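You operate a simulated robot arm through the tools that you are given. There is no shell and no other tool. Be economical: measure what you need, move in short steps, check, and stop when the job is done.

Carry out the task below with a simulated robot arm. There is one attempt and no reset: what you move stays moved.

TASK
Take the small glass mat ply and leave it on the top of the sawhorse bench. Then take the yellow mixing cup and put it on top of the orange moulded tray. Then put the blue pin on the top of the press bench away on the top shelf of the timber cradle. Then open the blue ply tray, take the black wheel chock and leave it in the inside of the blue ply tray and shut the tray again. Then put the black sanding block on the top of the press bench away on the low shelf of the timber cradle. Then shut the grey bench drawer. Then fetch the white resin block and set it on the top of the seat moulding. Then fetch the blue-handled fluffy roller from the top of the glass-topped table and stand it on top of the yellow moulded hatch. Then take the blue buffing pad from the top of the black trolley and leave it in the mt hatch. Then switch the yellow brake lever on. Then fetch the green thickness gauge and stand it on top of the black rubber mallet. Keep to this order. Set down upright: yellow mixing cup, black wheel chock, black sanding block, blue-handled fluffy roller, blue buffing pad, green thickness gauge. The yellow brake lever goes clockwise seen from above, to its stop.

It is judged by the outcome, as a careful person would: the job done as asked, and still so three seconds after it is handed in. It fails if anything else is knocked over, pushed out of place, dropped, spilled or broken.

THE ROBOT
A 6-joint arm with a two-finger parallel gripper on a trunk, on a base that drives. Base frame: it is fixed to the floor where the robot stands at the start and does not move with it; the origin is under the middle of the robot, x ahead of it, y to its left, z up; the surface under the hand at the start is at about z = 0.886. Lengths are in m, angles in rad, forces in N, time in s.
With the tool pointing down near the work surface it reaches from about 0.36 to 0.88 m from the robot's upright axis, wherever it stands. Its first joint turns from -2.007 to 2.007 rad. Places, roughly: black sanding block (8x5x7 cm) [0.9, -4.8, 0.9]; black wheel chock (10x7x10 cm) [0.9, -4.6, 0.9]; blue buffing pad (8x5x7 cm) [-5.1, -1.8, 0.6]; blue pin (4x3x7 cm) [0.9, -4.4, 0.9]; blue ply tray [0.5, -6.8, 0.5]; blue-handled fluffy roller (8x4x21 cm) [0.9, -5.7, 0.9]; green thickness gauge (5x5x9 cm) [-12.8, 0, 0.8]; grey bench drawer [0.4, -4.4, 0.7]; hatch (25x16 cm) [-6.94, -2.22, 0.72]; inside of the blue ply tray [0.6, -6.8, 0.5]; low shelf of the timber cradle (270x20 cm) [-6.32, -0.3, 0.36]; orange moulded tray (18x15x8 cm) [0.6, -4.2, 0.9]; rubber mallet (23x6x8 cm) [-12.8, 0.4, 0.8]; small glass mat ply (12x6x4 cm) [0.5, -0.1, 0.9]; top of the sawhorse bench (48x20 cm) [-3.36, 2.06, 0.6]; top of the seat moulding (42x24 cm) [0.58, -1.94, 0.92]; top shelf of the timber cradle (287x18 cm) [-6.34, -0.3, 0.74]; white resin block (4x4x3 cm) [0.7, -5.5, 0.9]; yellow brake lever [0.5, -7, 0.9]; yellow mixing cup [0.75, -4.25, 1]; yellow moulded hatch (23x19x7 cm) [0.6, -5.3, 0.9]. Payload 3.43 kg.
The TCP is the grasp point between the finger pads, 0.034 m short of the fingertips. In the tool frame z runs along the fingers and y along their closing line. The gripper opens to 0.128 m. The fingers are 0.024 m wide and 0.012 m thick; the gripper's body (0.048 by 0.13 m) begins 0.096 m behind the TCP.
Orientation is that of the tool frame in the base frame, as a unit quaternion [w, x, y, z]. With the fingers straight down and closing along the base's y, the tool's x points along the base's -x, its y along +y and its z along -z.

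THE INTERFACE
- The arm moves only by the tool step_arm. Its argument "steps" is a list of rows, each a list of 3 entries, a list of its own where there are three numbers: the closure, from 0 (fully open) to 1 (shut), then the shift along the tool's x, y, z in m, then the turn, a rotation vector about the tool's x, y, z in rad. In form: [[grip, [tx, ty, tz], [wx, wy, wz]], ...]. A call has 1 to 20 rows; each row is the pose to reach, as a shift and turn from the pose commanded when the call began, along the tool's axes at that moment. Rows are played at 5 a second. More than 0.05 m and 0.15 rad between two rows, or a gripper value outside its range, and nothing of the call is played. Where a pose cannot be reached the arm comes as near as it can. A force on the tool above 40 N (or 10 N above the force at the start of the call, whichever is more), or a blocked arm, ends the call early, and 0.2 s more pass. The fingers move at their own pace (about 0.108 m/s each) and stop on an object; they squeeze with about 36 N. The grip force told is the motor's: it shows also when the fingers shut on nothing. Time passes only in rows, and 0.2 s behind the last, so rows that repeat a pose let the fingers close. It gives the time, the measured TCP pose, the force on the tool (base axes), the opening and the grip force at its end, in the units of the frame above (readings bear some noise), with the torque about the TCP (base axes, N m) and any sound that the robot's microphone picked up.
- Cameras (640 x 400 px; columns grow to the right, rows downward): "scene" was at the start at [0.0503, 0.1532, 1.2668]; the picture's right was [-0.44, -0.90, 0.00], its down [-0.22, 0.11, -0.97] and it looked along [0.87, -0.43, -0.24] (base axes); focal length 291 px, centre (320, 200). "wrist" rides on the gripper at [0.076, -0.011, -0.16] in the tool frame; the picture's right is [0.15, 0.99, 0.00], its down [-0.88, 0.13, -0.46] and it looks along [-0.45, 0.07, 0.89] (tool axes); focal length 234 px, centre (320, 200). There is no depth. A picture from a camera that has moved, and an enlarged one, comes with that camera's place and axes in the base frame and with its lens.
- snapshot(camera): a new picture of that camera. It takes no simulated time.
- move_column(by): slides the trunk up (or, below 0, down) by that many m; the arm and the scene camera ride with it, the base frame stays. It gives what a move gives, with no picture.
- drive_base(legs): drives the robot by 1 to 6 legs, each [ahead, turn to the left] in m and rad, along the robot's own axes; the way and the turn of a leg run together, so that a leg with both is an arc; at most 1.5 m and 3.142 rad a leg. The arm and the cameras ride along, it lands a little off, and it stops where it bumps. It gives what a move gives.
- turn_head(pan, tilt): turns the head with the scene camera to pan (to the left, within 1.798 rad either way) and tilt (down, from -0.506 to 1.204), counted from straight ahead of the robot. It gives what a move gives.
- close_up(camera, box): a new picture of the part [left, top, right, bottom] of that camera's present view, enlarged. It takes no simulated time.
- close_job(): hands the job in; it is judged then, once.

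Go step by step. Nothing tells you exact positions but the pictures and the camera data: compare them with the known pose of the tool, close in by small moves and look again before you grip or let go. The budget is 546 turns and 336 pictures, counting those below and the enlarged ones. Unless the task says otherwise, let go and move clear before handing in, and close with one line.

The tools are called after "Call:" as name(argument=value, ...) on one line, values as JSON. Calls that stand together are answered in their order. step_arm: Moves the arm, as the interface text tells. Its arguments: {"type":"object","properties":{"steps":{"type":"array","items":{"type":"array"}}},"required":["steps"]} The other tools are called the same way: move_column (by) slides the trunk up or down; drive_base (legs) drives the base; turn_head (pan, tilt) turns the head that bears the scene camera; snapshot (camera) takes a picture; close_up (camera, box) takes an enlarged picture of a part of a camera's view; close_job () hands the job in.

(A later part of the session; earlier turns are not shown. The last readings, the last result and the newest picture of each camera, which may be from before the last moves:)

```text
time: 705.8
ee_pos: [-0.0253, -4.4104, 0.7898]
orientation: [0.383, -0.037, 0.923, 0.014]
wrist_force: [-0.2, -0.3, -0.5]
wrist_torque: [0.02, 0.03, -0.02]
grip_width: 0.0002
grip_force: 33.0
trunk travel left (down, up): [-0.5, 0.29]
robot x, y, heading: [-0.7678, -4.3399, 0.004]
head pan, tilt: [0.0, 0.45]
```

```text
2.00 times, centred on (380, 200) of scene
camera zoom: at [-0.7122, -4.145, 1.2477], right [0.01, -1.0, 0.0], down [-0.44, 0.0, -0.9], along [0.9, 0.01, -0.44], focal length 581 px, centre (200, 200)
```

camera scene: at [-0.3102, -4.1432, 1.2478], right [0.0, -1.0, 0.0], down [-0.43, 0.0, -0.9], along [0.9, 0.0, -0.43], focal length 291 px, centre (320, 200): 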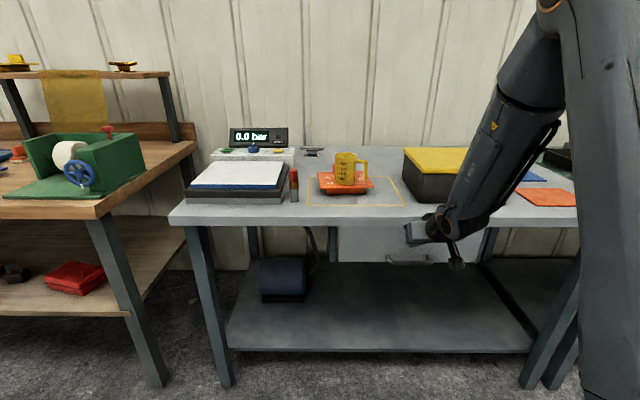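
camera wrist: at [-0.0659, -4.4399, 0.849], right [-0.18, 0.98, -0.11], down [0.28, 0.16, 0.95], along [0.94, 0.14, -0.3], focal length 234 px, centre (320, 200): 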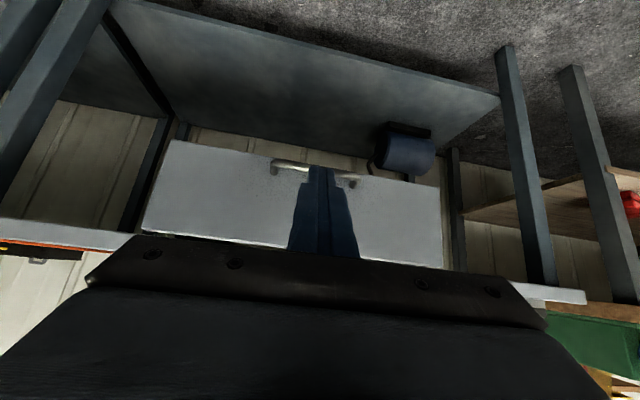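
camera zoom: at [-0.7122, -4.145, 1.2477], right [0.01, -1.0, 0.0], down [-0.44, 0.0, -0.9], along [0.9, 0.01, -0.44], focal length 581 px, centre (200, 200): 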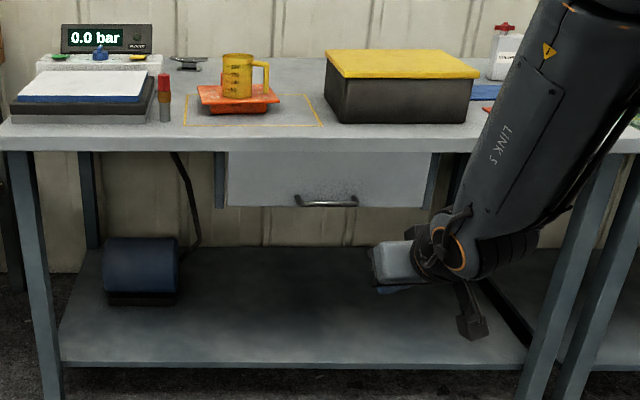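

The drawer is shut. Next is the white resin block on the green glass table. I turn the hand back down and raise it, then move over to that table.

Call:
step_arm(steps=[[0, [-0.025, 0, -0.025], [0, 0.1, 0]], [0, [-0.05, 0, -0.05], [0, 0.2, 0]], [0, [-0.075, 0, -0.075], [0, 0.3, 0]], [0, [-0.1, 0, -0.1], [0, 0.4, 0]], [0, [-0.125, 0, -0.125], [0, 0.5, 0]], [0, [-0.15, 0, -0.15], [0, 0.6, 0]], [0, [-0.175, 0, -0.175], [0, 0.7, 0]], [0, [-0.2, 0, -0.2], [0, 0.786, 0]], [0, [-0.2, 0, -0.2], [0, 0.786, 0]]])

Call:
drive_base(legs=[[0, -1.571], [1.1, 0], [0, 1.571]])

Call:
snapshot(camera="scene")

```text
time: 707.8
ee_pos: [-0.0246, -4.409, 1.0727]
orientation: [0.0, -0.038, 0.999, -0.002]
wrist_force: [0.3, 0.3, -0.1]
wrist_torque: [0.0, 0.0, 0.02]
grip_width: 0.1278
grip_force: 0.1
out of reach, approached as far as the arm can: row 2
trunk travel left (down, up): [-0.5, 0.29]
robot x, y, heading: [-0.7694, -4.3369, 0.006]
head pan, tilt: [0.0, 0.45]
```

```text
time: 721.0
ee_pos: [-0.0045, -5.5003, 1.0714]
orientation: [0.0, -0.044, 0.999, -0.002]
wrist_force: [0.9, -0.3, 0.3]
wrist_torque: [-0.03, 0.01, 0.03]
grip_width: 0.128
grip_force: 0.1
trunk travel left (down, up): [-0.5, 0.29]
robot x, y, heading: [-0.7534, -5.4381, 0.013]
head pan, tilt: [0.0, 0.45]
```

```text
182 pictures are left
camera scene: at [-0.6953, -5.243, 1.2477], right [0.02, -1.0, 0.0], down [-0.44, -0.01, -0.9], along [0.9, 0.01, -0.44], focal length 291 px, centre (320, 200)
```

scene: 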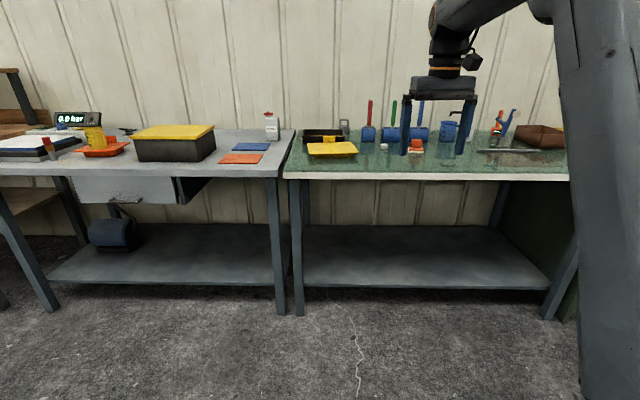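

I pull the hand in and up, and drive closer to the green table.

Call:
step_arm(steps=[[0, [0.04, 0, -0.025], [0, 0, 0.02]], [0, [0.08, 0, -0.05], [0, 0, 0.04]], [0, [0.12, 0, -0.075], [0, 0, 0.06]], [0, [0.16, 0, -0.1], [0, 0, 0.088]], [0, [0.2, 0, -0.12], [0, 0, 0.088]]])

Call:
drive_base(legs=[[0.75, -0.01]])

Call:
turn_head(pan=-0.1, tilt=0.65)

Call:
snapshot(camera="scene")

Call:
snapshot(camera="wrist")

```text
time: 722.2
ee_pos: [-0.203, -5.5177, 1.1908]
orientation: [0.0, -0.001, 1.0, -0.002]
wrist_force: [2.0, -0.6, -0.7]
wrist_torque: [0.01, 0.07, -0.01]
grip_width: 0.1281
grip_force: 0.2
trunk travel left (down, up): [-0.5, 0.29]
robot x, y, heading: [-0.7509, -5.436, 0.013]
head pan, tilt: [0.0, 0.45]
```

```text
time: 726.3
ee_pos: [0.5406, -5.519, 1.1927]
orientation: [0.002, 0.008, 1.0, -0.002]
wrist_force: [-0.6, -0.3, 0.4]
wrist_torque: [0.01, -0.01, 0.01]
grip_width: 0.1279
grip_force: 0.0
trunk travel left (down, up): [-0.5, 0.29]
robot x, y, heading: [-0.0064, -5.4288, 0.003]
head pan, tilt: [0.0, 0.45]
```

```text
time: 727.0
ee_pos: [0.5403, -5.5201, 1.1917]
orientation: [0.001, 0.009, 1.0, -0.002]
wrist_force: [0.1, 0.4, -0.4]
wrist_torque: [-0.03, -0.01, 0.01]
grip_width: 0.1281
grip_force: 0.0
trunk travel left (down, up): [-0.5, 0.29]
robot x, y, heading: [-0.0055, -5.436, -0.005]
head pan, tilt: [-0.099, 0.649]
```

```text
181 pictures are left
camera scene: at [0.0485, -5.2464, 1.2299], right [-0.1, -1.0, 0.0], down [-0.6, 0.06, -0.8], along [0.79, -0.08, -0.6], focal length 291 px, centre (320, 200)
```

scene: 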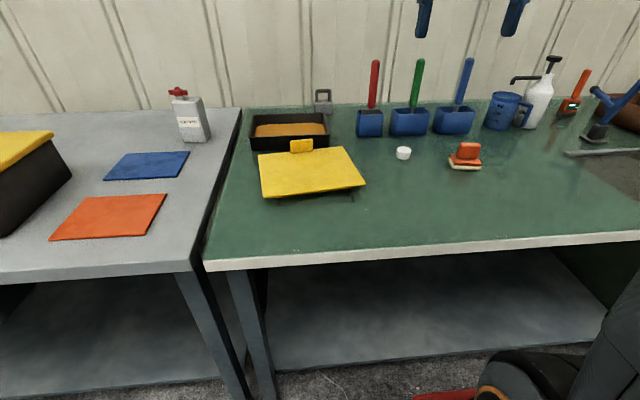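

```text
180 pictures are left
camera wrist: at [0.4654, -5.5295, 1.3515], right [-0.13, 0.99, 0.0], down [0.88, 0.12, 0.46], along [0.45, 0.06, -0.89], focal length 234 px, centre (320, 200)
```

wrist: 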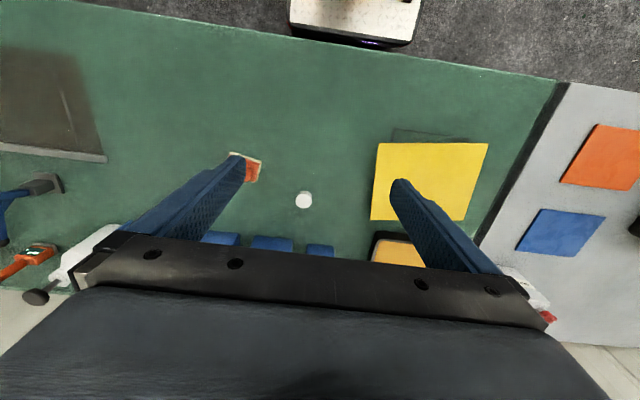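

The white resin block is at about [0.716, -5.54]. I move above it and check.

Call:
step_arm(steps=[[0, [-0.035, -0.004, 0.03], [0, 0, 0]], [0.3, [-0.07, -0.008, 0.06], [0, 0, 0]], [0.3, [-0.105, -0.012, 0.09], [0, 0, 0]], [0.3, [-0.14, -0.016, 0.12], [0, 0, 0]], [0.3, [-0.176, -0.02, 0.15], [0, 0, 0]], [0.3, [-0.176, -0.02, 0.19], [0, 0, 0]], [0.3, [-0.176, -0.02, 0.22], [0, 0, 0]], [0.3, [-0.176, -0.02, 0.22], [0, 0, 0]]])

Call:
snapshot(camera="wrist")

Call:
close_up(camera="scene", box=[340, 90, 500, 190])

```text
time: 728.8
ee_pos: [0.7183, -5.5443, 0.9728]
orientation: [0.001, 0.008, 1.0, -0.002]
wrist_force: [-0.4, 0.5, 0.2]
wrist_torque: [0.0, -0.02, -0.01]
grip_width: 0.0898
grip_force: 0.1
trunk travel left (down, up): [-0.5, 0.29]
robot x, y, heading: [-0.0057, -5.4288, 0.005]
head pan, tilt: [-0.099, 0.649]
```

```text
179 pictures are left
camera wrist: at [0.6425, -5.5542, 1.1318], right [-0.13, 0.99, 0.0], down [0.88, 0.12, 0.46], along [0.45, 0.06, -0.89], focal length 234 px, centre (320, 200)
```

wrist: 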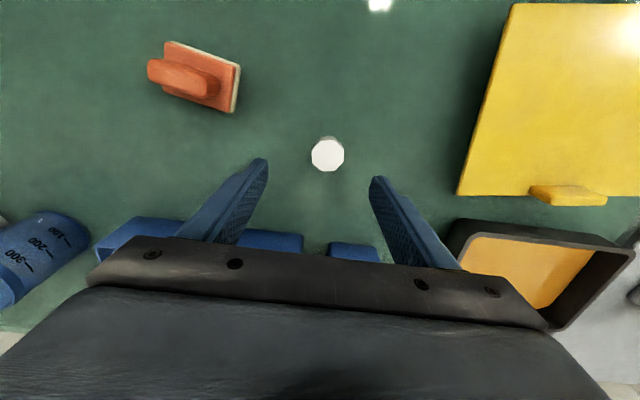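

```text
4.00 times, centred on (420, 140) of scene
camera zoom: at [0.0485, -5.2465, 1.2299], right [-0.1, -1.0, 0.0], down [-0.6, 0.06, -0.8], along [0.79, -0.08, -0.6], focal length 1163 px, centre (-80, 440)
```

zoom: 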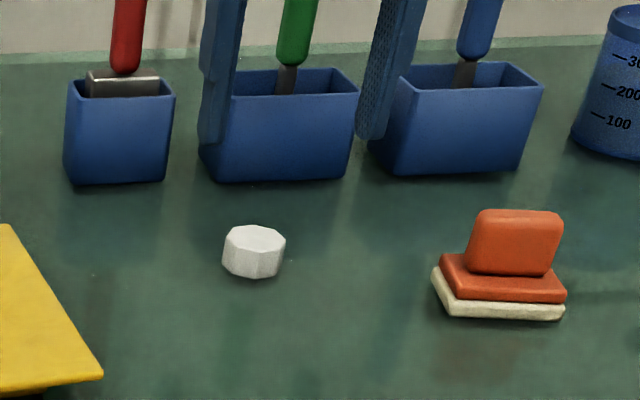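

Octagonal block centre [0.716, -5.537]. I shift 7 mm, go down and grip.

Call:
step_arm(steps=[[0.4, [0.002, 0.007, 0.04], [0, 0, 0]], [0.4, [0.002, 0.007, 0.075], [0, 0, 0]], [0.4, [0.002, 0.007, 0.085], [0, 0, 0]], [0.4, [0.002, 0.007, 0.085], [0, 0, 0]], [0.8, [0.002, 0.007, 0.085], [0, 0, 0]], [1, [0.002, 0.007, 0.085], [0, 0, 0]], [1, [0.002, 0.007, 0.085], [0, 0, 0]]])

Call:
close_up(camera="scene", box=[340, 90, 500, 190])

```text
time: 730.4
ee_pos: [0.716, -5.5377, 0.8871]
orientation: [0.001, 0.007, 1.0, -0.002]
wrist_force: [-0.7, 0.0, 0.3]
wrist_torque: [0.0, -0.01, 0.0]
grip_width: 0.0375
grip_force: 36.6
trunk travel left (down, up): [-0.5, 0.29]
robot x, y, heading: [-0.0063, -5.4337, -0.004]
head pan, tilt: [-0.099, 0.649]
```

```text
4.00 times, centred on (420, 140) of scene
camera zoom: at [0.0485, -5.2465, 1.2298], right [-0.1, -1.0, 0.0], down [-0.6, 0.06, -0.8], along [0.79, -0.08, -0.6], focal length 1163 px, centre (-80, 440)
```

zoom: 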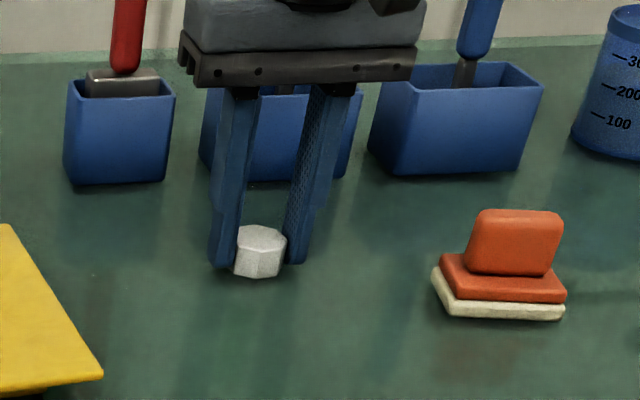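

Gripped. I lift, draw in, back off, and drive up to the seat moulding at y≈-1.94.

Call:
step_arm(steps=[[1, [0, 0, -0.03], [0, 0, 0]], [1, [0, 0, -0.075], [0, 0, 0]], [1, [0, 0, -0.12], [0, 0, 0]], [1, [0, 0, -0.165], [0, 0, 0]], [1, [0, 0, -0.21], [0, 0, 0]], [1, [0.03, 0.01, -0.245], [0, 0, 0]], [1, [0.07, 0.02, -0.265], [0, 0, 0]], [1, [0.115, 0.03, -0.265], [0, 0, 0]], [1, [0.16, 0.04, -0.265], [0, 0, 0]], [1, [0.2, 0.05, -0.265], [0, 0, 0]]])

Call:
drive_base(legs=[[-0.7, 0], [0, 1.571], [1.2, 0], [1.2, 0], [1.0, 0], [0, -1.571]])

Call:
turn_head(pan=0, tilt=0.45)

Call:
snapshot(camera="scene")

```text
time: 732.6
ee_pos: [0.5151, -5.4832, 1.1514]
orientation: [0.0, 0.008, 1.0, -0.002]
wrist_force: [-0.6, -0.1, -0.4]
wrist_torque: [0.03, 0.04, -0.01]
grip_width: 0.0373
grip_force: 36.1
trunk travel left (down, up): [-0.5, 0.29]
robot x, y, heading: [-0.0076, -5.4332, -0.0]
head pan, tilt: [-0.099, 0.649]
```

```text
time: 760.2
ee_pos: [-0.2613, -2.0871, 1.1502]
orientation: [0.001, -0.005, 1.0, -0.001]
wrist_force: [-0.8, -0.5, -0.9]
wrist_torque: [0.0, -0.01, -0.01]
grip_width: 0.0354
grip_force: 36.0
trunk travel left (down, up): [-0.5, 0.29]
robot x, y, heading: [-0.7768, -2.0464, 0.022]
head pan, tilt: [-0.099, 0.649]
```

```text
time: 761.0
ee_pos: [-0.2595, -2.0863, 1.1519]
orientation: [0.001, -0.004, 1.0, -0.001]
wrist_force: [1.1, -0.4, -0.4]
wrist_torque: [0.0, 0.02, 0.03]
grip_width: 0.0357
grip_force: 35.7
trunk travel left (down, up): [-0.5, 0.29]
robot x, y, heading: [-0.7807, -2.046, 0.028]
head pan, tilt: [0.0, 0.45]
```

```text
176 pictures are left
camera scene: at [-0.727, -1.8531, 1.2476], right [0.02, -1.0, 0.0], down [-0.44, -0.01, -0.9], along [0.9, 0.02, -0.44], focal length 291 px, centre (320, 200)
```

scene: 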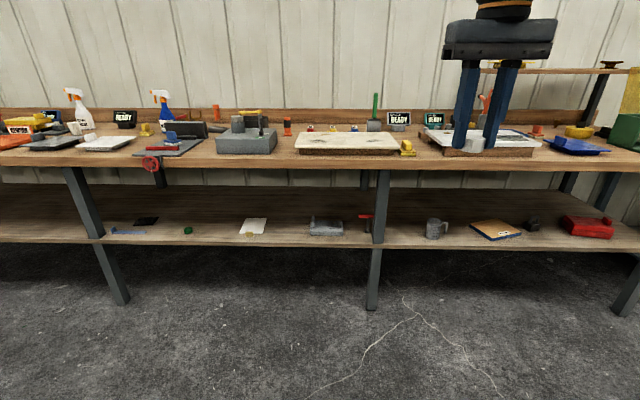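

The cream slab at centre is the seat moulding. I drive closer and look.

Call:
drive_base(legs=[[0.75, -0.02]])

Call:
turn_head(pan=0, tilt=0.65)

Call:
snapshot(camera="scene")

Call:
snapshot(camera="wrist")

```text
time: 765.0
ee_pos: [0.4898, -2.083, 1.1523]
orientation: [0.001, 0.004, 1.0, -0.002]
wrist_force: [0.0, -0.5, -1.8]
wrist_torque: [0.02, -0.03, 0.01]
grip_width: 0.0355
grip_force: 35.9
trunk travel left (down, up): [-0.5, 0.29]
robot x, y, heading: [-0.0305, -2.0359, 0.007]
head pan, tilt: [0.0, 0.45]
```

```text
time: 765.8
ee_pos: [0.4902, -2.0828, 1.1517]
orientation: [0.0, 0.003, 1.0, -0.002]
wrist_force: [0.6, -0.4, -0.1]
wrist_torque: [0.02, 0.01, -0.02]
grip_width: 0.0355
grip_force: 35.8
trunk travel left (down, up): [-0.5, 0.29]
robot x, y, heading: [-0.0253, -2.0365, 0.011]
head pan, tilt: [0.0, 0.649]
```

```text
175 pictures are left
camera scene: at [0.0222, -1.8418, 1.2299], right [0.01, -1.0, 0.0], down [-0.6, -0.01, -0.8], along [0.8, 0.01, -0.6], focal length 291 px, centre (320, 200)
```

scene: 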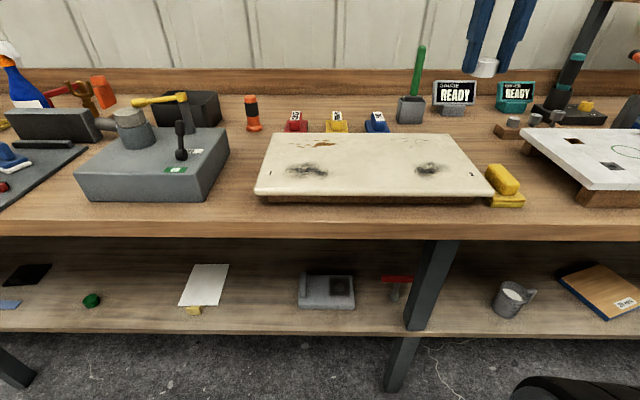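

```text
174 pictures are left
camera wrist: at [0.4151, -2.0929, 1.3109], right [-0.14, 0.99, 0.0], down [0.88, 0.13, 0.46], along [0.45, 0.06, -0.89], focal length 234 px, centre (320, 200)
```

wrist: 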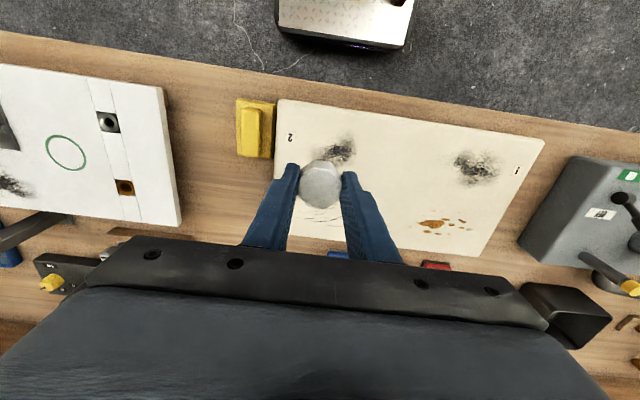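

The moulding's top is flat and free. I carry the block over its centre [0.58, -1.94] and lower.

Call:
step_arm(steps=[[1, [-0.022, 0.036, 0], [0, 0, 0]], [1, [-0.045, 0.072, 0], [0, 0, 0]], [1, [-0.067, 0.108, 0], [0, 0, 0]], [1, [-0.09, 0.143, 0], [0, 0, 0]], [1, [-0.09, 0.143, 0.045], [0, 0, 0]], [1, [-0.09, 0.143, 0.09], [0, 0, 0]], [1, [-0.09, 0.143, 0.13], [0, 0, 0]], [1, [-0.09, 0.143, 0.17], [0, 0, 0]], [1, [-0.09, 0.143, 0.18], [0, 0, 0]], [1, [-0.09, 0.143, 0.18], [0, 0, 0]]])

Call:
close_up(camera="scene", box=[260, 90, 420, 190])

```text
time: 768.0
ee_pos: [0.5832, -1.9421, 0.9721]
orientation: [0.001, 0.003, 1.0, -0.001]
wrist_force: [0.0, -0.3, -0.2]
wrist_torque: [-0.02, 0.03, -0.01]
grip_width: 0.0356
grip_force: 36.3
trunk travel left (down, up): [-0.5, 0.29]
robot x, y, heading: [-0.0292, -2.0336, 0.008]
head pan, tilt: [0.0, 0.649]
```

```text
4.00 times, centred on (340, 140) of scene
camera zoom: at [0.0222, -1.8417, 1.2298], right [0.01, -1.0, 0.0], down [-0.6, -0.01, -0.8], along [0.8, 0.01, -0.6], focal length 1163 px, centre (240, 440)
```

zoom: 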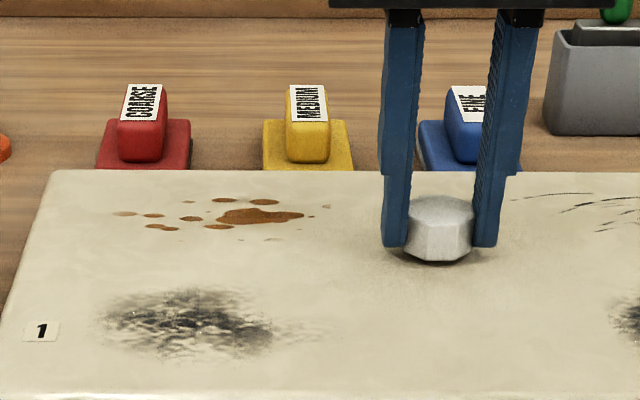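

Call:
step_arm(steps=[[1, [0, 0, 0.005], [0, 0, 0]], [1, [0, 0, 0.008], [0, 0, 0]], [1, [0, 0, 0.01], [0, 0, 0]], [1, [0, 0, 0.012], [0, 0, 0]]])

```text
time: 769.0
ee_pos: [0.5856, -1.9407, 0.9634]
orientation: [0.006, 0.005, 1.0, -0.001]
wrist_force: [0.2, 0.4, 10.0]
wrist_torque: [0.0, 0.1, 0.02]
grip_width: 0.0357
grip_force: 36.6
trunk travel left (down, up): [-0.5, 0.29]
robot x, y, heading: [-0.0292, -2.038, 0.013]
head pan, tilt: [0.0, 0.649]
stopped in row 4: the force on the tool passed its limit at 44 N (the readings are from after the stop); the commanded pose is now the measured one
```

Down on the moulding. I release and rise.

Call:
step_arm(steps=[[0.9, [0, 0, -0.001], [0, 0, 0]], [0.6, [0, 0, -0.001], [0, 0, 0]], [0.5, [0, 0, -0.001], [0, 0, 0]], [0.5, [0, 0, -0.03], [0, 0, 0]], [0.5, [0, 0, -0.07], [0, 0, 0]], [0.5, [0, 0, -0.11], [0, 0, 0]], [0.3, [0, 0, -0.15], [0, 0, 0]], [0, [0.04, 0, -0.19], [0, 0, 0]], [0, [0.08, 0, -0.21], [0, 0, 0]]])

Call:
close_up(camera="scene", box=[220, 90, 540, 290])

```text
refused: row 8 steps farther than a row can; nothing moved
```

```text
2.00 times, centred on (380, 190) of scene
camera zoom: at [0.022, -1.8418, 1.2297], right [0.01, -1.0, 0.0], down [-0.6, 0.0, -0.8], along [0.8, 0.01, -0.6], focal length 581 px, centre (200, 220)
```

zoom: 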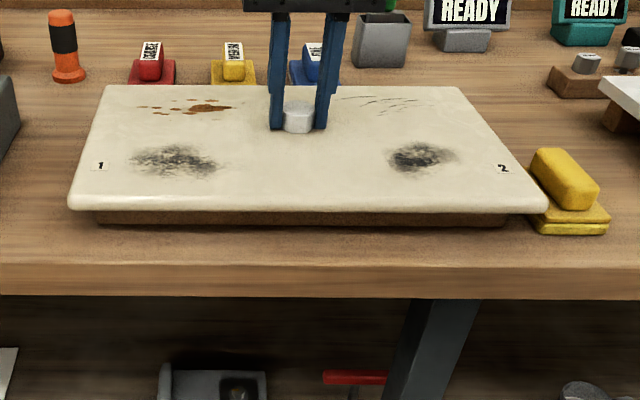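

Call:
step_arm(steps=[[0.9, [0, 0, -0.001], [0, 0, 0]], [0.6, [0, 0, -0.001], [0, 0, 0]], [0.5, [0, 0, -0.001], [0, 0, 0]], [0.5, [0, 0, -0.03], [0, 0, 0]], [0.5, [0, 0, -0.07], [0, 0, 0]], [0.5, [0, 0, -0.11], [0, 0, 0]], [0.3, [0, 0, -0.15], [0, 0, 0]], [0, [0.02, 0, -0.19], [0, 0, 0]], [0, [0.06, 0, -0.21], [0, 0, 0]]])

Call:
close_up(camera="scene", box=[220, 90, 540, 290])

```text
time: 771.0
ee_pos: [0.5224, -1.9403, 1.1718]
orientation: [0.003, 0.004, 1.0, -0.002]
wrist_force: [0.3, 0.6, -0.5]
wrist_torque: [-0.04, 0.09, 0.04]
grip_width: 0.1281
grip_force: 0.0
trunk travel left (down, up): [-0.5, 0.29]
robot x, y, heading: [-0.0301, -2.034, 0.008]
head pan, tilt: [0.0, 0.649]
```

```text
2.00 times, centred on (380, 190) of scene
camera zoom: at [0.0229, -1.8417, 1.2298], right [0.01, -1.0, 0.0], down [-0.6, 0.0, -0.8], along [0.8, 0.01, -0.6], focal length 581 px, centre (200, 220)
```

zoom: 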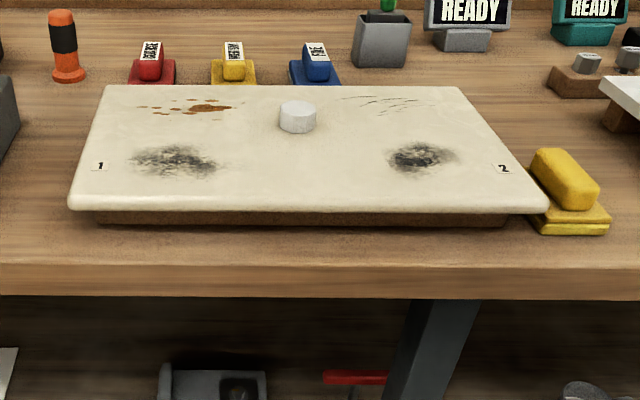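

The resin block is on the seat moulding. Next the blue-handled roller: I drive back to the glass table.

Call:
drive_base(legs=[[-0.7, 0], [0, -1.579], [1.2, 0], [1.2, 0], [1.15, 0], [0, 1.571]])

Call:
drive_base(legs=[[0.7, 0]])

Call:
turn_head(pan=-0.15, tilt=0.5)

Call:
snapshot(camera="scene")

Call:
snapshot(camera="wrist")

```text
time: 799.2
ee_pos: [-0.2382, -5.5004, 1.1738]
orientation: [0.004, 0.017, 1.0, -0.001]
wrist_force: [-1.6, 0.0, 0.0]
wrist_torque: [0.01, 0.02, 0.0]
grip_width: 0.1276
grip_force: 0.0
trunk travel left (down, up): [-0.5, 0.29]
robot x, y, heading: [-0.7901, -5.5819, -0.017]
head pan, tilt: [0.0, 0.649]
```

```text
time: 803.1
ee_pos: [0.4659, -5.5119, 1.1734]
orientation: [0.004, 0.016, 1.0, -0.001]
wrist_force: [-0.1, -0.1, 0.1]
wrist_torque: [0.0, 0.03, 0.0]
grip_width: 0.1278
grip_force: 0.0
trunk travel left (down, up): [-0.5, 0.29]
robot x, y, heading: [-0.0852, -5.5963, -0.017]
head pan, tilt: [0.0, 0.649]
```

```text
time: 803.8
ee_pos: [0.4669, -5.5109, 1.1713]
orientation: [0.004, 0.016, 1.0, -0.001]
wrist_force: [-0.5, -0.6, 0.0]
wrist_torque: [0.03, 0.01, -0.03]
grip_width: 0.1281
grip_force: 0.1
trunk travel left (down, up): [-0.5, 0.29]
robot x, y, heading: [-0.086, -5.5943, -0.016]
head pan, tilt: [-0.15, 0.499]
```

```text
170 pictures are left
camera scene: at [-0.0277, -5.4145, 1.2432], right [-0.17, -0.99, 0.0], down [-0.47, 0.08, -0.88], along [0.87, -0.15, -0.48], focal length 291 px, centre (320, 200)
```

scene: 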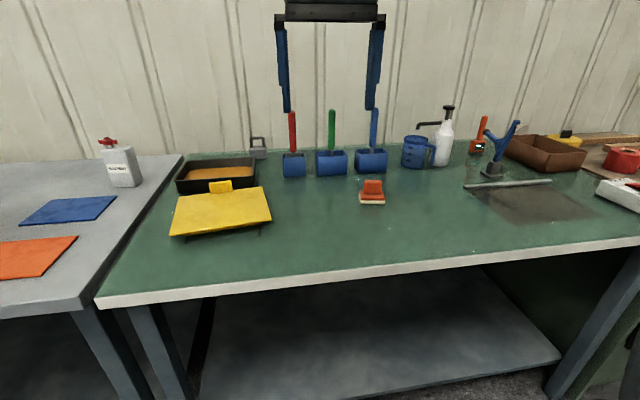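

```text
169 pictures are left
camera wrist: at [0.3897, -5.5201, 1.3317], right [-0.11, 0.99, 0.0], down [0.88, 0.1, 0.46], along [0.46, 0.05, -0.89], focal length 234 px, centre (320, 200)
```

wrist: 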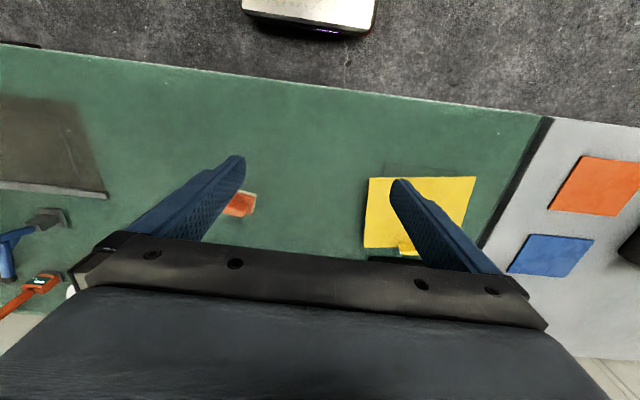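

Call:
close_up(camera="scene", box=[260, 95, 420, 195])

Call:
close_up(camera="scene", box=[150, 145, 310, 245])

```text
4.00 times, centred on (340, 145) of scene
camera zoom: at [-0.0277, -5.4145, 1.2432], right [-0.17, -0.99, 0.0], down [-0.47, 0.08, -0.88], along [0.87, -0.15, -0.48], focal length 1163 px, centre (240, 420)
```

zoom: 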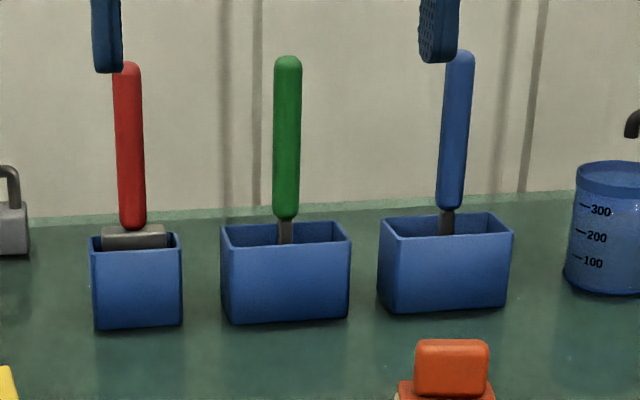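

```text
4.00 times, centred on (230, 195) of scene
camera zoom: at [-0.0277, -5.4145, 1.2432], right [-0.17, -0.99, 0.0], down [-0.47, 0.08, -0.88], along [0.87, -0.15, -0.48], focal length 1163 px, centre (680, 220)
```

zoom: 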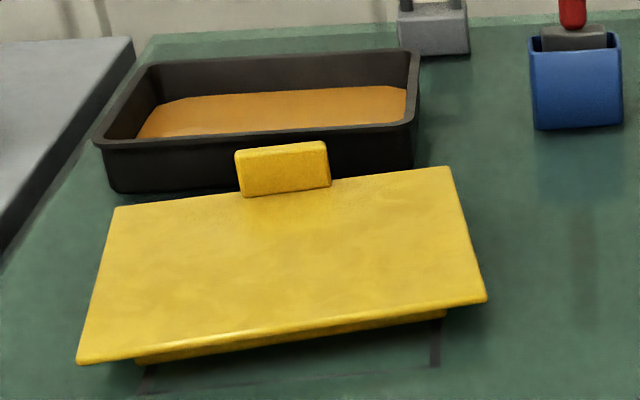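

The roller stands upright in an open blue holder, handle from z≈0.93 to 1.055 near [0.88, -5.75]. I raise the trunk 0.2 m, move closer, and look at it from above.

Call:
move_column(by=0.2)

Call:
drive_base(legs=[[0.17, 0]])

Call:
step_arm(steps=[[0, [-0.03, -0.035, 0.02], [0, 0, 0]], [0, [-0.06, -0.07, 0.04], [0, 0, 0]], [0, [-0.09, -0.105, 0.06], [0, 0, 0]], [0, [-0.12, -0.14, 0.08], [0, 0, 0]], [0, [-0.13, -0.18, 0.1], [0, 0, 0]], [0, [-0.14, -0.21, 0.1], [0, 0, 0]], [0, [-0.15, -0.23, 0.1], [0, 0, 0]], [0, [-0.15, -0.23, 0.1], [0, 0, 0]]])

Call:
snapshot(camera="wrist")

Call:
snapshot(camera="scene")

```text
time: 806.0
ee_pos: [0.4657, -5.512, 1.3732]
orientation: [0.005, 0.016, 1.0, -0.002]
wrist_force: [0.0, 0.4, 0.0]
wrist_torque: [0.02, -0.03, -0.01]
grip_width: 0.1281
grip_force: 0.0
trunk travel left (down, up): [-0.7, 0.09]
robot x, y, heading: [-0.0877, -5.5956, -0.021]
head pan, tilt: [-0.15, 0.499]
```

```text
time: 807.4
ee_pos: [0.636, -5.5164, 1.3734]
orientation: [0.004, 0.018, 1.0, -0.001]
wrist_force: [0.4, -0.2, -0.4]
wrist_torque: [-0.01, -0.04, -0.01]
grip_width: 0.1281
grip_force: 0.1
trunk travel left (down, up): [-0.7, 0.09]
robot x, y, heading: [0.0807, -5.5968, -0.016]
head pan, tilt: [-0.15, 0.499]
```

```text
refused: row 1 steps farther than a row can; nothing moved
```

```text
166 pictures are left
camera wrist: at [0.5604, -5.5242, 1.5318], right [-0.11, 0.99, 0.0], down [0.88, 0.1, 0.46], along [0.46, 0.05, -0.89], focal length 234 px, centre (320, 200)
```

wrist: 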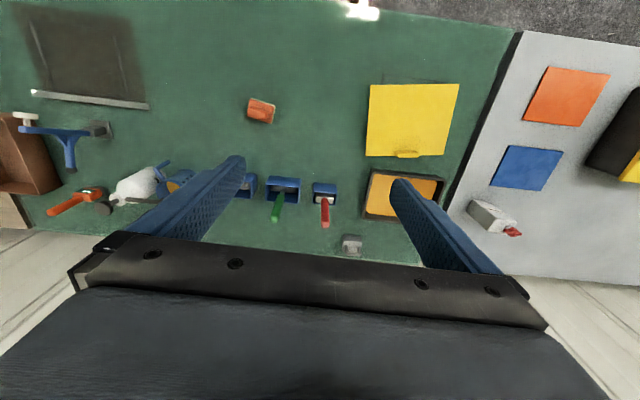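

```text
165 pictures are left
camera scene: at [0.0876, -5.4167, 1.4432], right [-0.17, -0.99, 0.0], down [-0.47, 0.08, -0.88], along [0.87, -0.15, -0.48], focal length 291 px, centre (320, 200)
```

scene: 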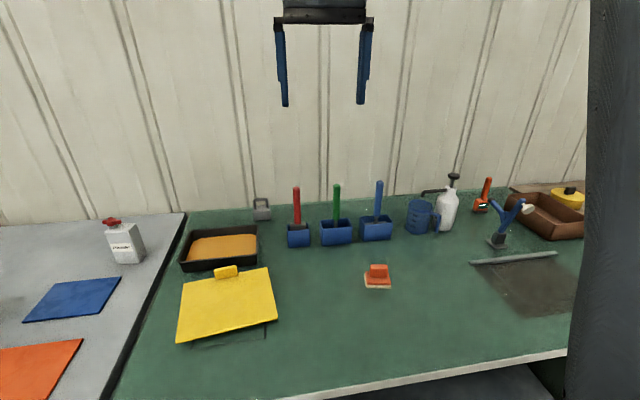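

Handle top at about [0.868, -5.742, 1.055]. I bring the hand near it, staying above.

Call:
step_arm(steps=[[0, [-0.023, -0.026, 0.017], [0, 0, 0]], [0, [-0.047, -0.052, 0.034], [0, 0, 0]], [0, [-0.07, -0.079, 0.051], [0, 0, 0]], [0, [-0.094, -0.105, 0.068], [0, 0, 0]], [0, [-0.117, -0.131, 0.085], [0, 0, 0]], [0, [-0.14, -0.158, 0.103], [0, 0, 0]], [0, [-0.164, -0.184, 0.12], [0, 0, 0]], [0, [-0.164, -0.184, 0.12], [0, 0, 0]]])

Call:
snapshot(camera="wrist")

Call:
close_up(camera="scene", box=[300, 150, 460, 250])

```text
time: 809.2
ee_pos: [0.7954, -5.7062, 1.2552]
orientation: [0.004, 0.016, 1.0, 0.0]
wrist_force: [0.0, -0.7, -0.2]
wrist_torque: [0.01, 0.08, -0.04]
grip_width: 0.1281
grip_force: 0.0
trunk travel left (down, up): [-0.7, 0.09]
robot x, y, heading: [0.0831, -5.6027, -0.022]
head pan, tilt: [-0.15, 0.499]
```

```text
164 pictures are left
camera wrist: at [0.7182, -5.7145, 1.4135], right [-0.11, 0.99, 0.0], down [0.88, 0.1, 0.46], along [0.46, 0.05, -0.89], focal length 234 px, centre (320, 200)
```

wrist: 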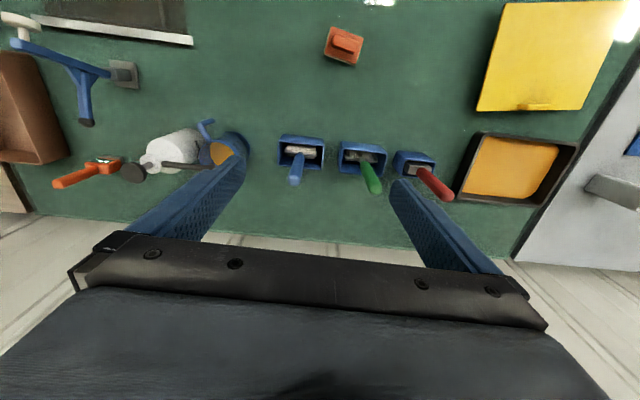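

```text
4.00 times, centred on (380, 200) of scene
camera zoom: at [0.088, -5.4168, 1.4432], right [-0.17, -0.99, 0.0], down [-0.47, 0.08, -0.88], along [0.87, -0.15, -0.48], focal length 1163 px, centre (80, 200)
```

zoom: 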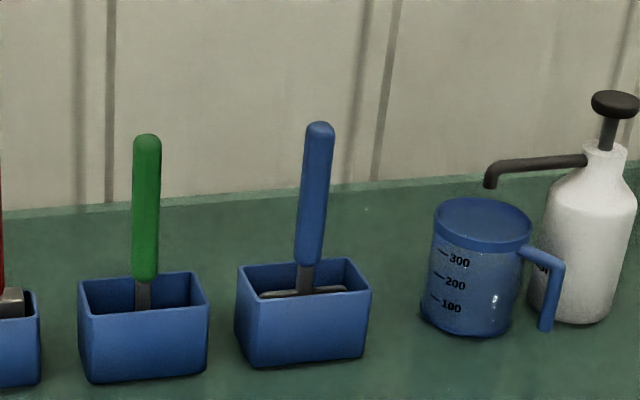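

Handle axis at [0.874, -5.740]. I line up above it, narrow the fingers and descend around the handle.

Call:
step_arm(steps=[[0.45, [-0.035, -0.015, 0.02], [0, 0, 0]], [0.45, [-0.065, -0.03, 0.045], [0, 0, 0]], [0.45, [-0.0786, -0.034, 0.08], [0, 0, 0]], [0.45, [-0.0786, -0.034, 0.115], [0, 0, 0]], [0.45, [-0.0786, -0.034, 0.135], [0, 0, 0]], [0.45, [-0.0786, -0.034, 0.135], [0, 0, 0]]])

Call:
snapshot(camera="wrist")

Call:
close_up(camera="scene", box=[300, 130, 460, 230])

```text
time: 810.6
ee_pos: [0.8752, -5.743, 1.12]
orientation: [0.004, 0.017, 1.0, -0.002]
wrist_force: [1.0, 0.0, 0.6]
wrist_torque: [0.0, 0.01, -0.02]
grip_width: 0.0702
grip_force: 0.0
trunk travel left (down, up): [-0.7, 0.09]
robot x, y, heading: [0.0854, -5.5987, -0.014]
head pan, tilt: [-0.15, 0.499]
```

```text
162 pictures are left
camera wrist: at [0.7972, -5.7508, 1.2788], right [-0.11, 0.99, 0.0], down [0.88, 0.1, 0.46], along [0.46, 0.05, -0.89], focal length 234 px, centre (320, 200)
```

wrist: 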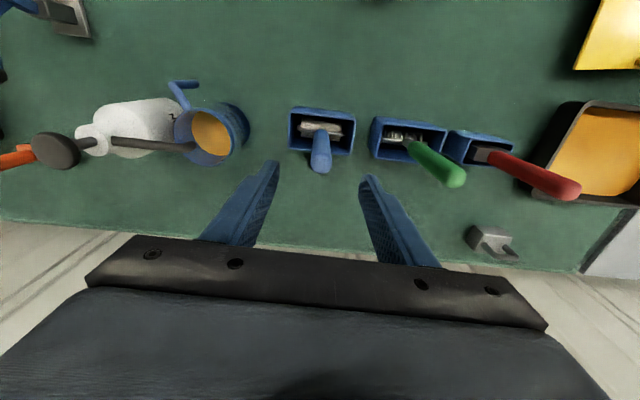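

```text
4.00 times, centred on (380, 180) of scene
camera zoom: at [0.0879, -5.4167, 1.4432], right [-0.17, -0.99, 0.0], down [-0.47, 0.08, -0.88], along [0.87, -0.15, -0.48], focal length 1163 px, centre (80, 280)
```

zoom: 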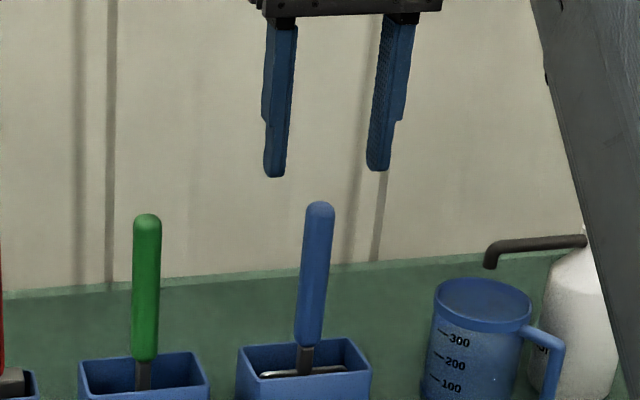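

Centred. Down 105 mm and close on the handle.

Call:
step_arm(steps=[[0.45, [-0.003, 0.002, 0.04], [0, 0, 0]], [0.45, [-0.003, 0.002, 0.08], [0, 0, 0]], [0.45, [-0.003, 0.002, 0.108], [0, 0, 0]], [0.45, [-0.003, 0.002, 0.108], [0, 0, 0]], [0.8, [-0.003, 0.002, 0.108], [0, 0, 0]], [1, [-0.003, 0.002, 0.108], [0, 0, 0]], [1, [-0.003, 0.002, 0.108], [0, 0, 0]]])

Call:
close_up(camera="scene", box=[300, 130, 460, 230])

```text
time: 812.2
ee_pos: [0.8769, -5.7421, 1.011]
orientation: [0.004, 0.018, 1.0, 0.0]
wrist_force: [0.0, -0.3, -1.0]
wrist_torque: [0.05, -0.04, 0.02]
grip_width: 0.022
grip_force: 35.9
trunk travel left (down, up): [-0.7, 0.09]
robot x, y, heading: [0.0862, -5.5979, -0.022]
head pan, tilt: [-0.15, 0.499]
```

```text
4.00 times, centred on (380, 180) of scene
camera zoom: at [0.0879, -5.4167, 1.4432], right [-0.17, -0.99, 0.0], down [-0.47, 0.08, -0.88], along [0.87, -0.15, -0.48], focal length 1163 px, centre (80, 280)
```

zoom: 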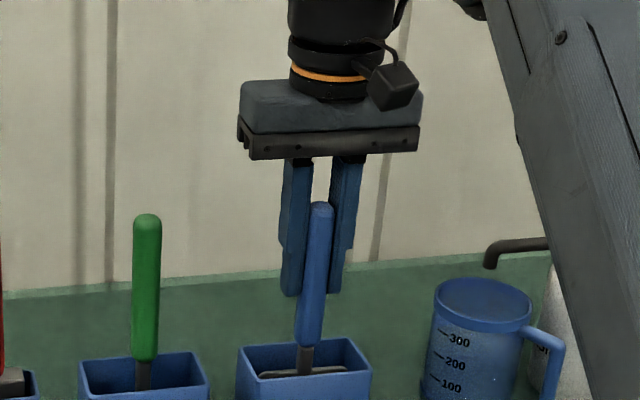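

Gripped. I lift straight up 15 cm to draw the roller out of the holder and check.

Call:
step_arm(steps=[[1, [0, 0, -0.01], [0, 0, 0]], [1, [0, 0, -0.03], [0, 0, 0]], [1, [0, 0, -0.06], [0, 0, 0]], [1, [0, 0, -0.09], [0, 0, 0]], [1, [0, 0, -0.12], [0, 0, 0]], [1, [0, 0, -0.15], [0, 0, 0]], [1, [0, 0, -0.15], [0, 0, 0]]])

Call:
snapshot(camera="scene")

Call:
snapshot(camera="wrist")

```text
time: 813.8
ee_pos: [0.8771, -5.7416, 1.1627]
orientation: [0.004, 0.018, 1.0, -0.001]
wrist_force: [0.1, -0.3, -1.5]
wrist_torque: [-0.03, -0.02, -0.03]
grip_width: 0.0218
grip_force: 36.1
trunk travel left (down, up): [-0.7, 0.09]
robot x, y, heading: [0.0839, -5.6007, -0.019]
head pan, tilt: [-0.15, 0.499]
```

```text
159 pictures are left
camera scene: at [0.0879, -5.4167, 1.4432], right [-0.17, -0.99, 0.0], down [-0.47, 0.08, -0.88], along [0.87, -0.15, -0.48], focal length 291 px, centre (320, 200)
```

scene: 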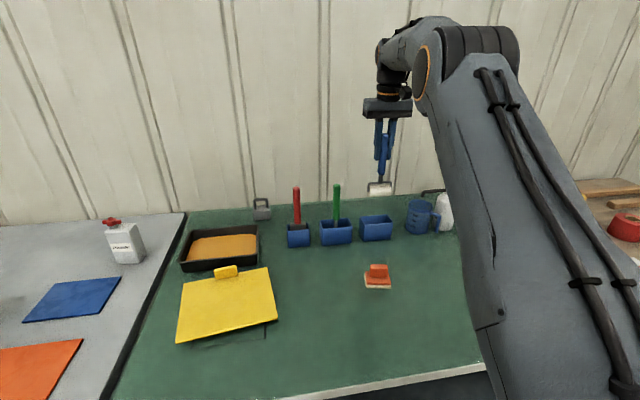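

```text
158 pictures are left
camera wrist: at [0.8, -5.7492, 1.3215], right [-0.11, 0.99, 0.0], down [0.88, 0.1, 0.46], along [0.46, 0.05, -0.89], focal length 234 px, centre (320, 200)
```

wrist: 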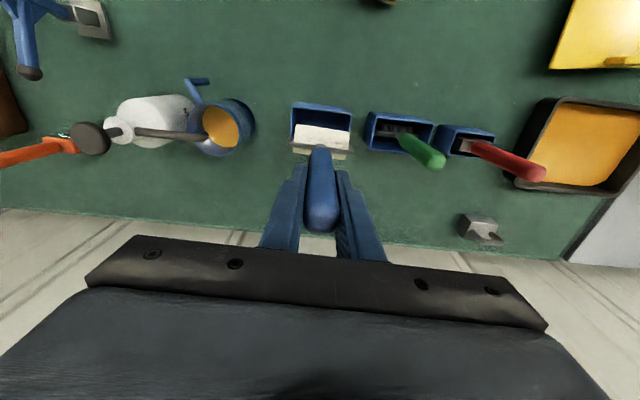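

Call:
close_up(camera="scene", box=[330, 100, 450, 210])

```text
3.64 times, centred on (390, 155) of scene
camera zoom: at [0.0879, -5.4167, 1.4432], right [-0.17, -0.99, 0.0], down [-0.47, 0.08, -0.88], along [0.87, -0.15, -0.48], focal length 1057 px, centre (66, 364)
```

zoom: 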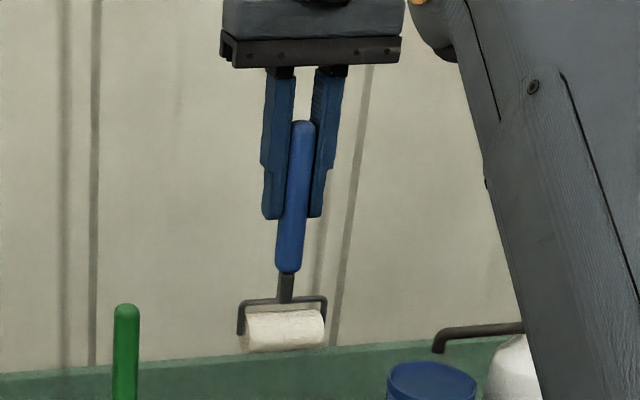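

It is a real roller: white cylinder across the bottom, handle upright. I retract over the free table first, then carry it across to above the yellow hatch.

Call:
step_arm(steps=[[1, [0.042, 0, 0], [0, 0, 0]], [1, [0.084, 0, 0], [0, 0, 0]], [1, [0.126, 0, 0], [0, 0, 0]], [1, [0.168, 0, 0], [0, 0, 0]], [1, [0.21, 0, 0], [0, 0, 0]], [1, [0.25, 0, 0], [0, 0, 0]], [1, [0.25, 0.042, 0], [0, 0, 0]], [1, [0.25, 0.084, 0], [0, 0, 0]], [1, [0.25, 0.126, 0], [0, 0, 0]], [1, [0.25, 0.168, 0], [0, 0, 0]], [1, [0.25, 0.21, 0], [0, 0, 0]], [1, [0.25, 0.252, 0], [0, 0, 0]], [1, [0.25, 0.294, 0], [0, 0, 0]], [1, [0.25, 0.336, 0], [0, 0, 0]], [1, [0.25, 0.378, 0], [0, 0, 0]], [1, [0.25, 0.42, 0], [0, 0, 0]], [1, [0.25, 0.455, 0], [0, 0, 0]], [1, [0.25, 0.455, 0], [0, 0, 0]]])

Call:
snapshot(camera="wrist")

Call:
turn_head(pan=0.15, tilt=0.6)

Call:
snapshot(camera="scene")

```text
time: 817.6
ee_pos: [0.6427, -5.2768, 1.1611]
orientation: [0.003, 0.017, 1.0, -0.002]
wrist_force: [0.0, -0.4, -1.0]
wrist_torque: [0.01, -0.02, 0.01]
grip_width: 0.0216
grip_force: 36.0
trunk travel left (down, up): [-0.7, 0.09]
robot x, y, heading: [0.0827, -5.5954, -0.025]
head pan, tilt: [-0.15, 0.499]
```

```text
156 pictures are left
camera wrist: at [0.5669, -5.2854, 1.3188], right [-0.11, 0.99, 0.0], down [0.88, 0.1, 0.46], along [0.46, 0.05, -0.89], focal length 234 px, centre (320, 200)
```

wrist: 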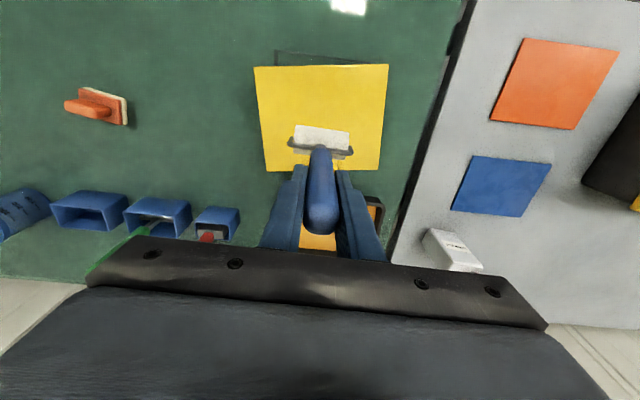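

```text
time: 818.4
ee_pos: [0.6435, -5.278, 1.1605]
orientation: [0.005, 0.017, 1.0, 0.0]
wrist_force: [0.7, -0.6, -0.9]
wrist_torque: [-0.01, 0.01, 0.0]
grip_width: 0.0218
grip_force: 36.3
trunk travel left (down, up): [-0.7, 0.09]
robot x, y, heading: [0.0841, -5.6009, -0.024]
head pan, tilt: [0.15, 0.6]
```

```text
155 pictures are left
camera scene: at [0.0858, -5.3898, 1.4341], right [0.13, -0.99, 0.0], down [-0.56, -0.07, -0.83], along [0.82, 0.11, -0.56], focal length 291 px, centre (320, 200)
```

scene: 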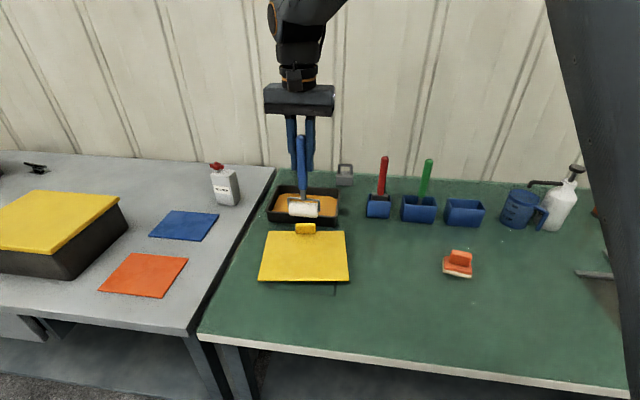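

Over the plate. I shift 2 cm toward its front and lower, slowing near contact.

Call:
step_arm(steps=[[1, [0.02, 0, 0.0], [0, 0, 0]], [1, [0.02, 0, 0.035], [0, 0, 0]], [1, [0.02, 0, 0.07], [0, 0, 0]], [1, [0.02, 0, 0.09], [0, 0, 0]], [1, [0.02, 0, 0.1], [0, 0, 0]], [1, [0.02, 0, 0.1], [0, 0, 0]]])

Call:
close_up(camera="scene", box=[230, 160, 390, 300])

```text
time: 819.8
ee_pos: [0.623, -5.2775, 1.0594]
orientation: [0.004, 0.018, 1.0, -0.003]
wrist_force: [0.2, 0.2, -1.8]
wrist_torque: [0.01, -0.02, 0.0]
grip_width: 0.0219
grip_force: 36.4
trunk travel left (down, up): [-0.7, 0.09]
robot x, y, heading: [0.0821, -5.5958, -0.025]
head pan, tilt: [0.15, 0.6]
```

```text
2.86 times, centred on (310, 230) of scene
camera zoom: at [0.0858, -5.3897, 1.4341], right [0.13, -0.99, 0.0], down [-0.56, -0.07, -0.83], along [0.82, 0.11, -0.56], focal length 830 px, centre (349, 114)
```

zoom: 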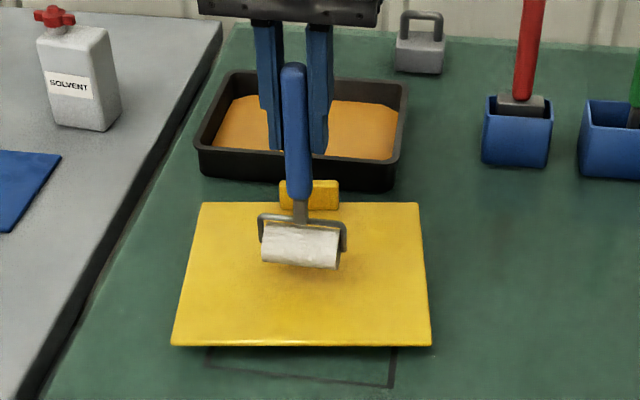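

The handle hangs vertical. I lower in small steps until contact.

Call:
step_arm(steps=[[1, [0, 0, 0.004], [0, 0, 0]], [1, [0, 0, 0.008], [0, 0, 0]], [1, [0, 0, 0.011], [0, 0, 0]], [1, [0, 0, 0.014], [0, 0, 0]]])

Call:
step_arm(steps=[[1, [0, 0, 0.002], [0, 0, 0]], [1, [0, 0, 0.004], [0, 0, 0]], [1, [0, 0, 0.006], [0, 0, 0]]])

```text
time: 820.8
ee_pos: [0.624, -5.2762, 1.0454]
orientation: [0.004, 0.017, 1.0, -0.001]
wrist_force: [0.0, -0.6, -1.1]
wrist_torque: [-0.01, 0.0, -0.02]
grip_width: 0.0218
grip_force: 35.5
trunk travel left (down, up): [-0.7, 0.09]
robot x, y, heading: [0.0825, -5.5986, -0.023]
head pan, tilt: [0.15, 0.6]
```

```text
time: 821.6
ee_pos: [0.6237, -5.2769, 1.0399]
orientation: [0.004, 0.018, 1.0, -0.002]
wrist_force: [-0.6, 0.0, -1.0]
wrist_torque: [0.02, -0.03, 0.01]
grip_width: 0.0216
grip_force: 35.7
trunk travel left (down, up): [-0.7, 0.09]
robot x, y, heading: [0.0856, -5.5993, -0.014]
head pan, tilt: [0.15, 0.6]
```

Call:
step_arm(steps=[[1, [0, 0, 0.002], [0, 0, 0]], [1, [0, 0, 0.004], [0, 0, 0]], [1, [0, 0, 0.006], [0, 0, 0]], [1, [0, 0, 0.008], [0, 0, 0]]])

Call:
close_up(camera="scene", box=[230, 160, 390, 300])

```text
time: 822.6
ee_pos: [0.6242, -5.2765, 1.0348]
orientation: [0.005, 0.017, 1.0, 0.0]
wrist_force: [-2.6, -2.9, 22.9]
wrist_torque: [-0.22, 0.58, 0.0]
grip_width: 0.0217
grip_force: 36.3
trunk travel left (down, up): [-0.7, 0.09]
robot x, y, heading: [0.0798, -5.5957, -0.021]
head pan, tilt: [0.15, 0.6]
```

```text
2.86 times, centred on (310, 230) of scene
camera zoom: at [0.0848, -5.3904, 1.4344], right [0.13, -0.99, 0.0], down [-0.56, -0.07, -0.83], along [0.82, 0.11, -0.56], focal length 830 px, centre (349, 114)
```

zoom: 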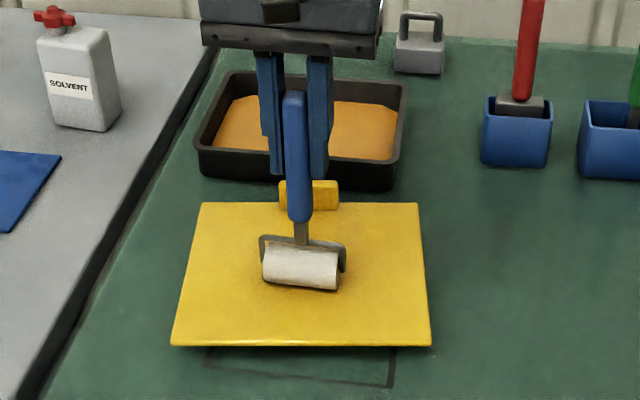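

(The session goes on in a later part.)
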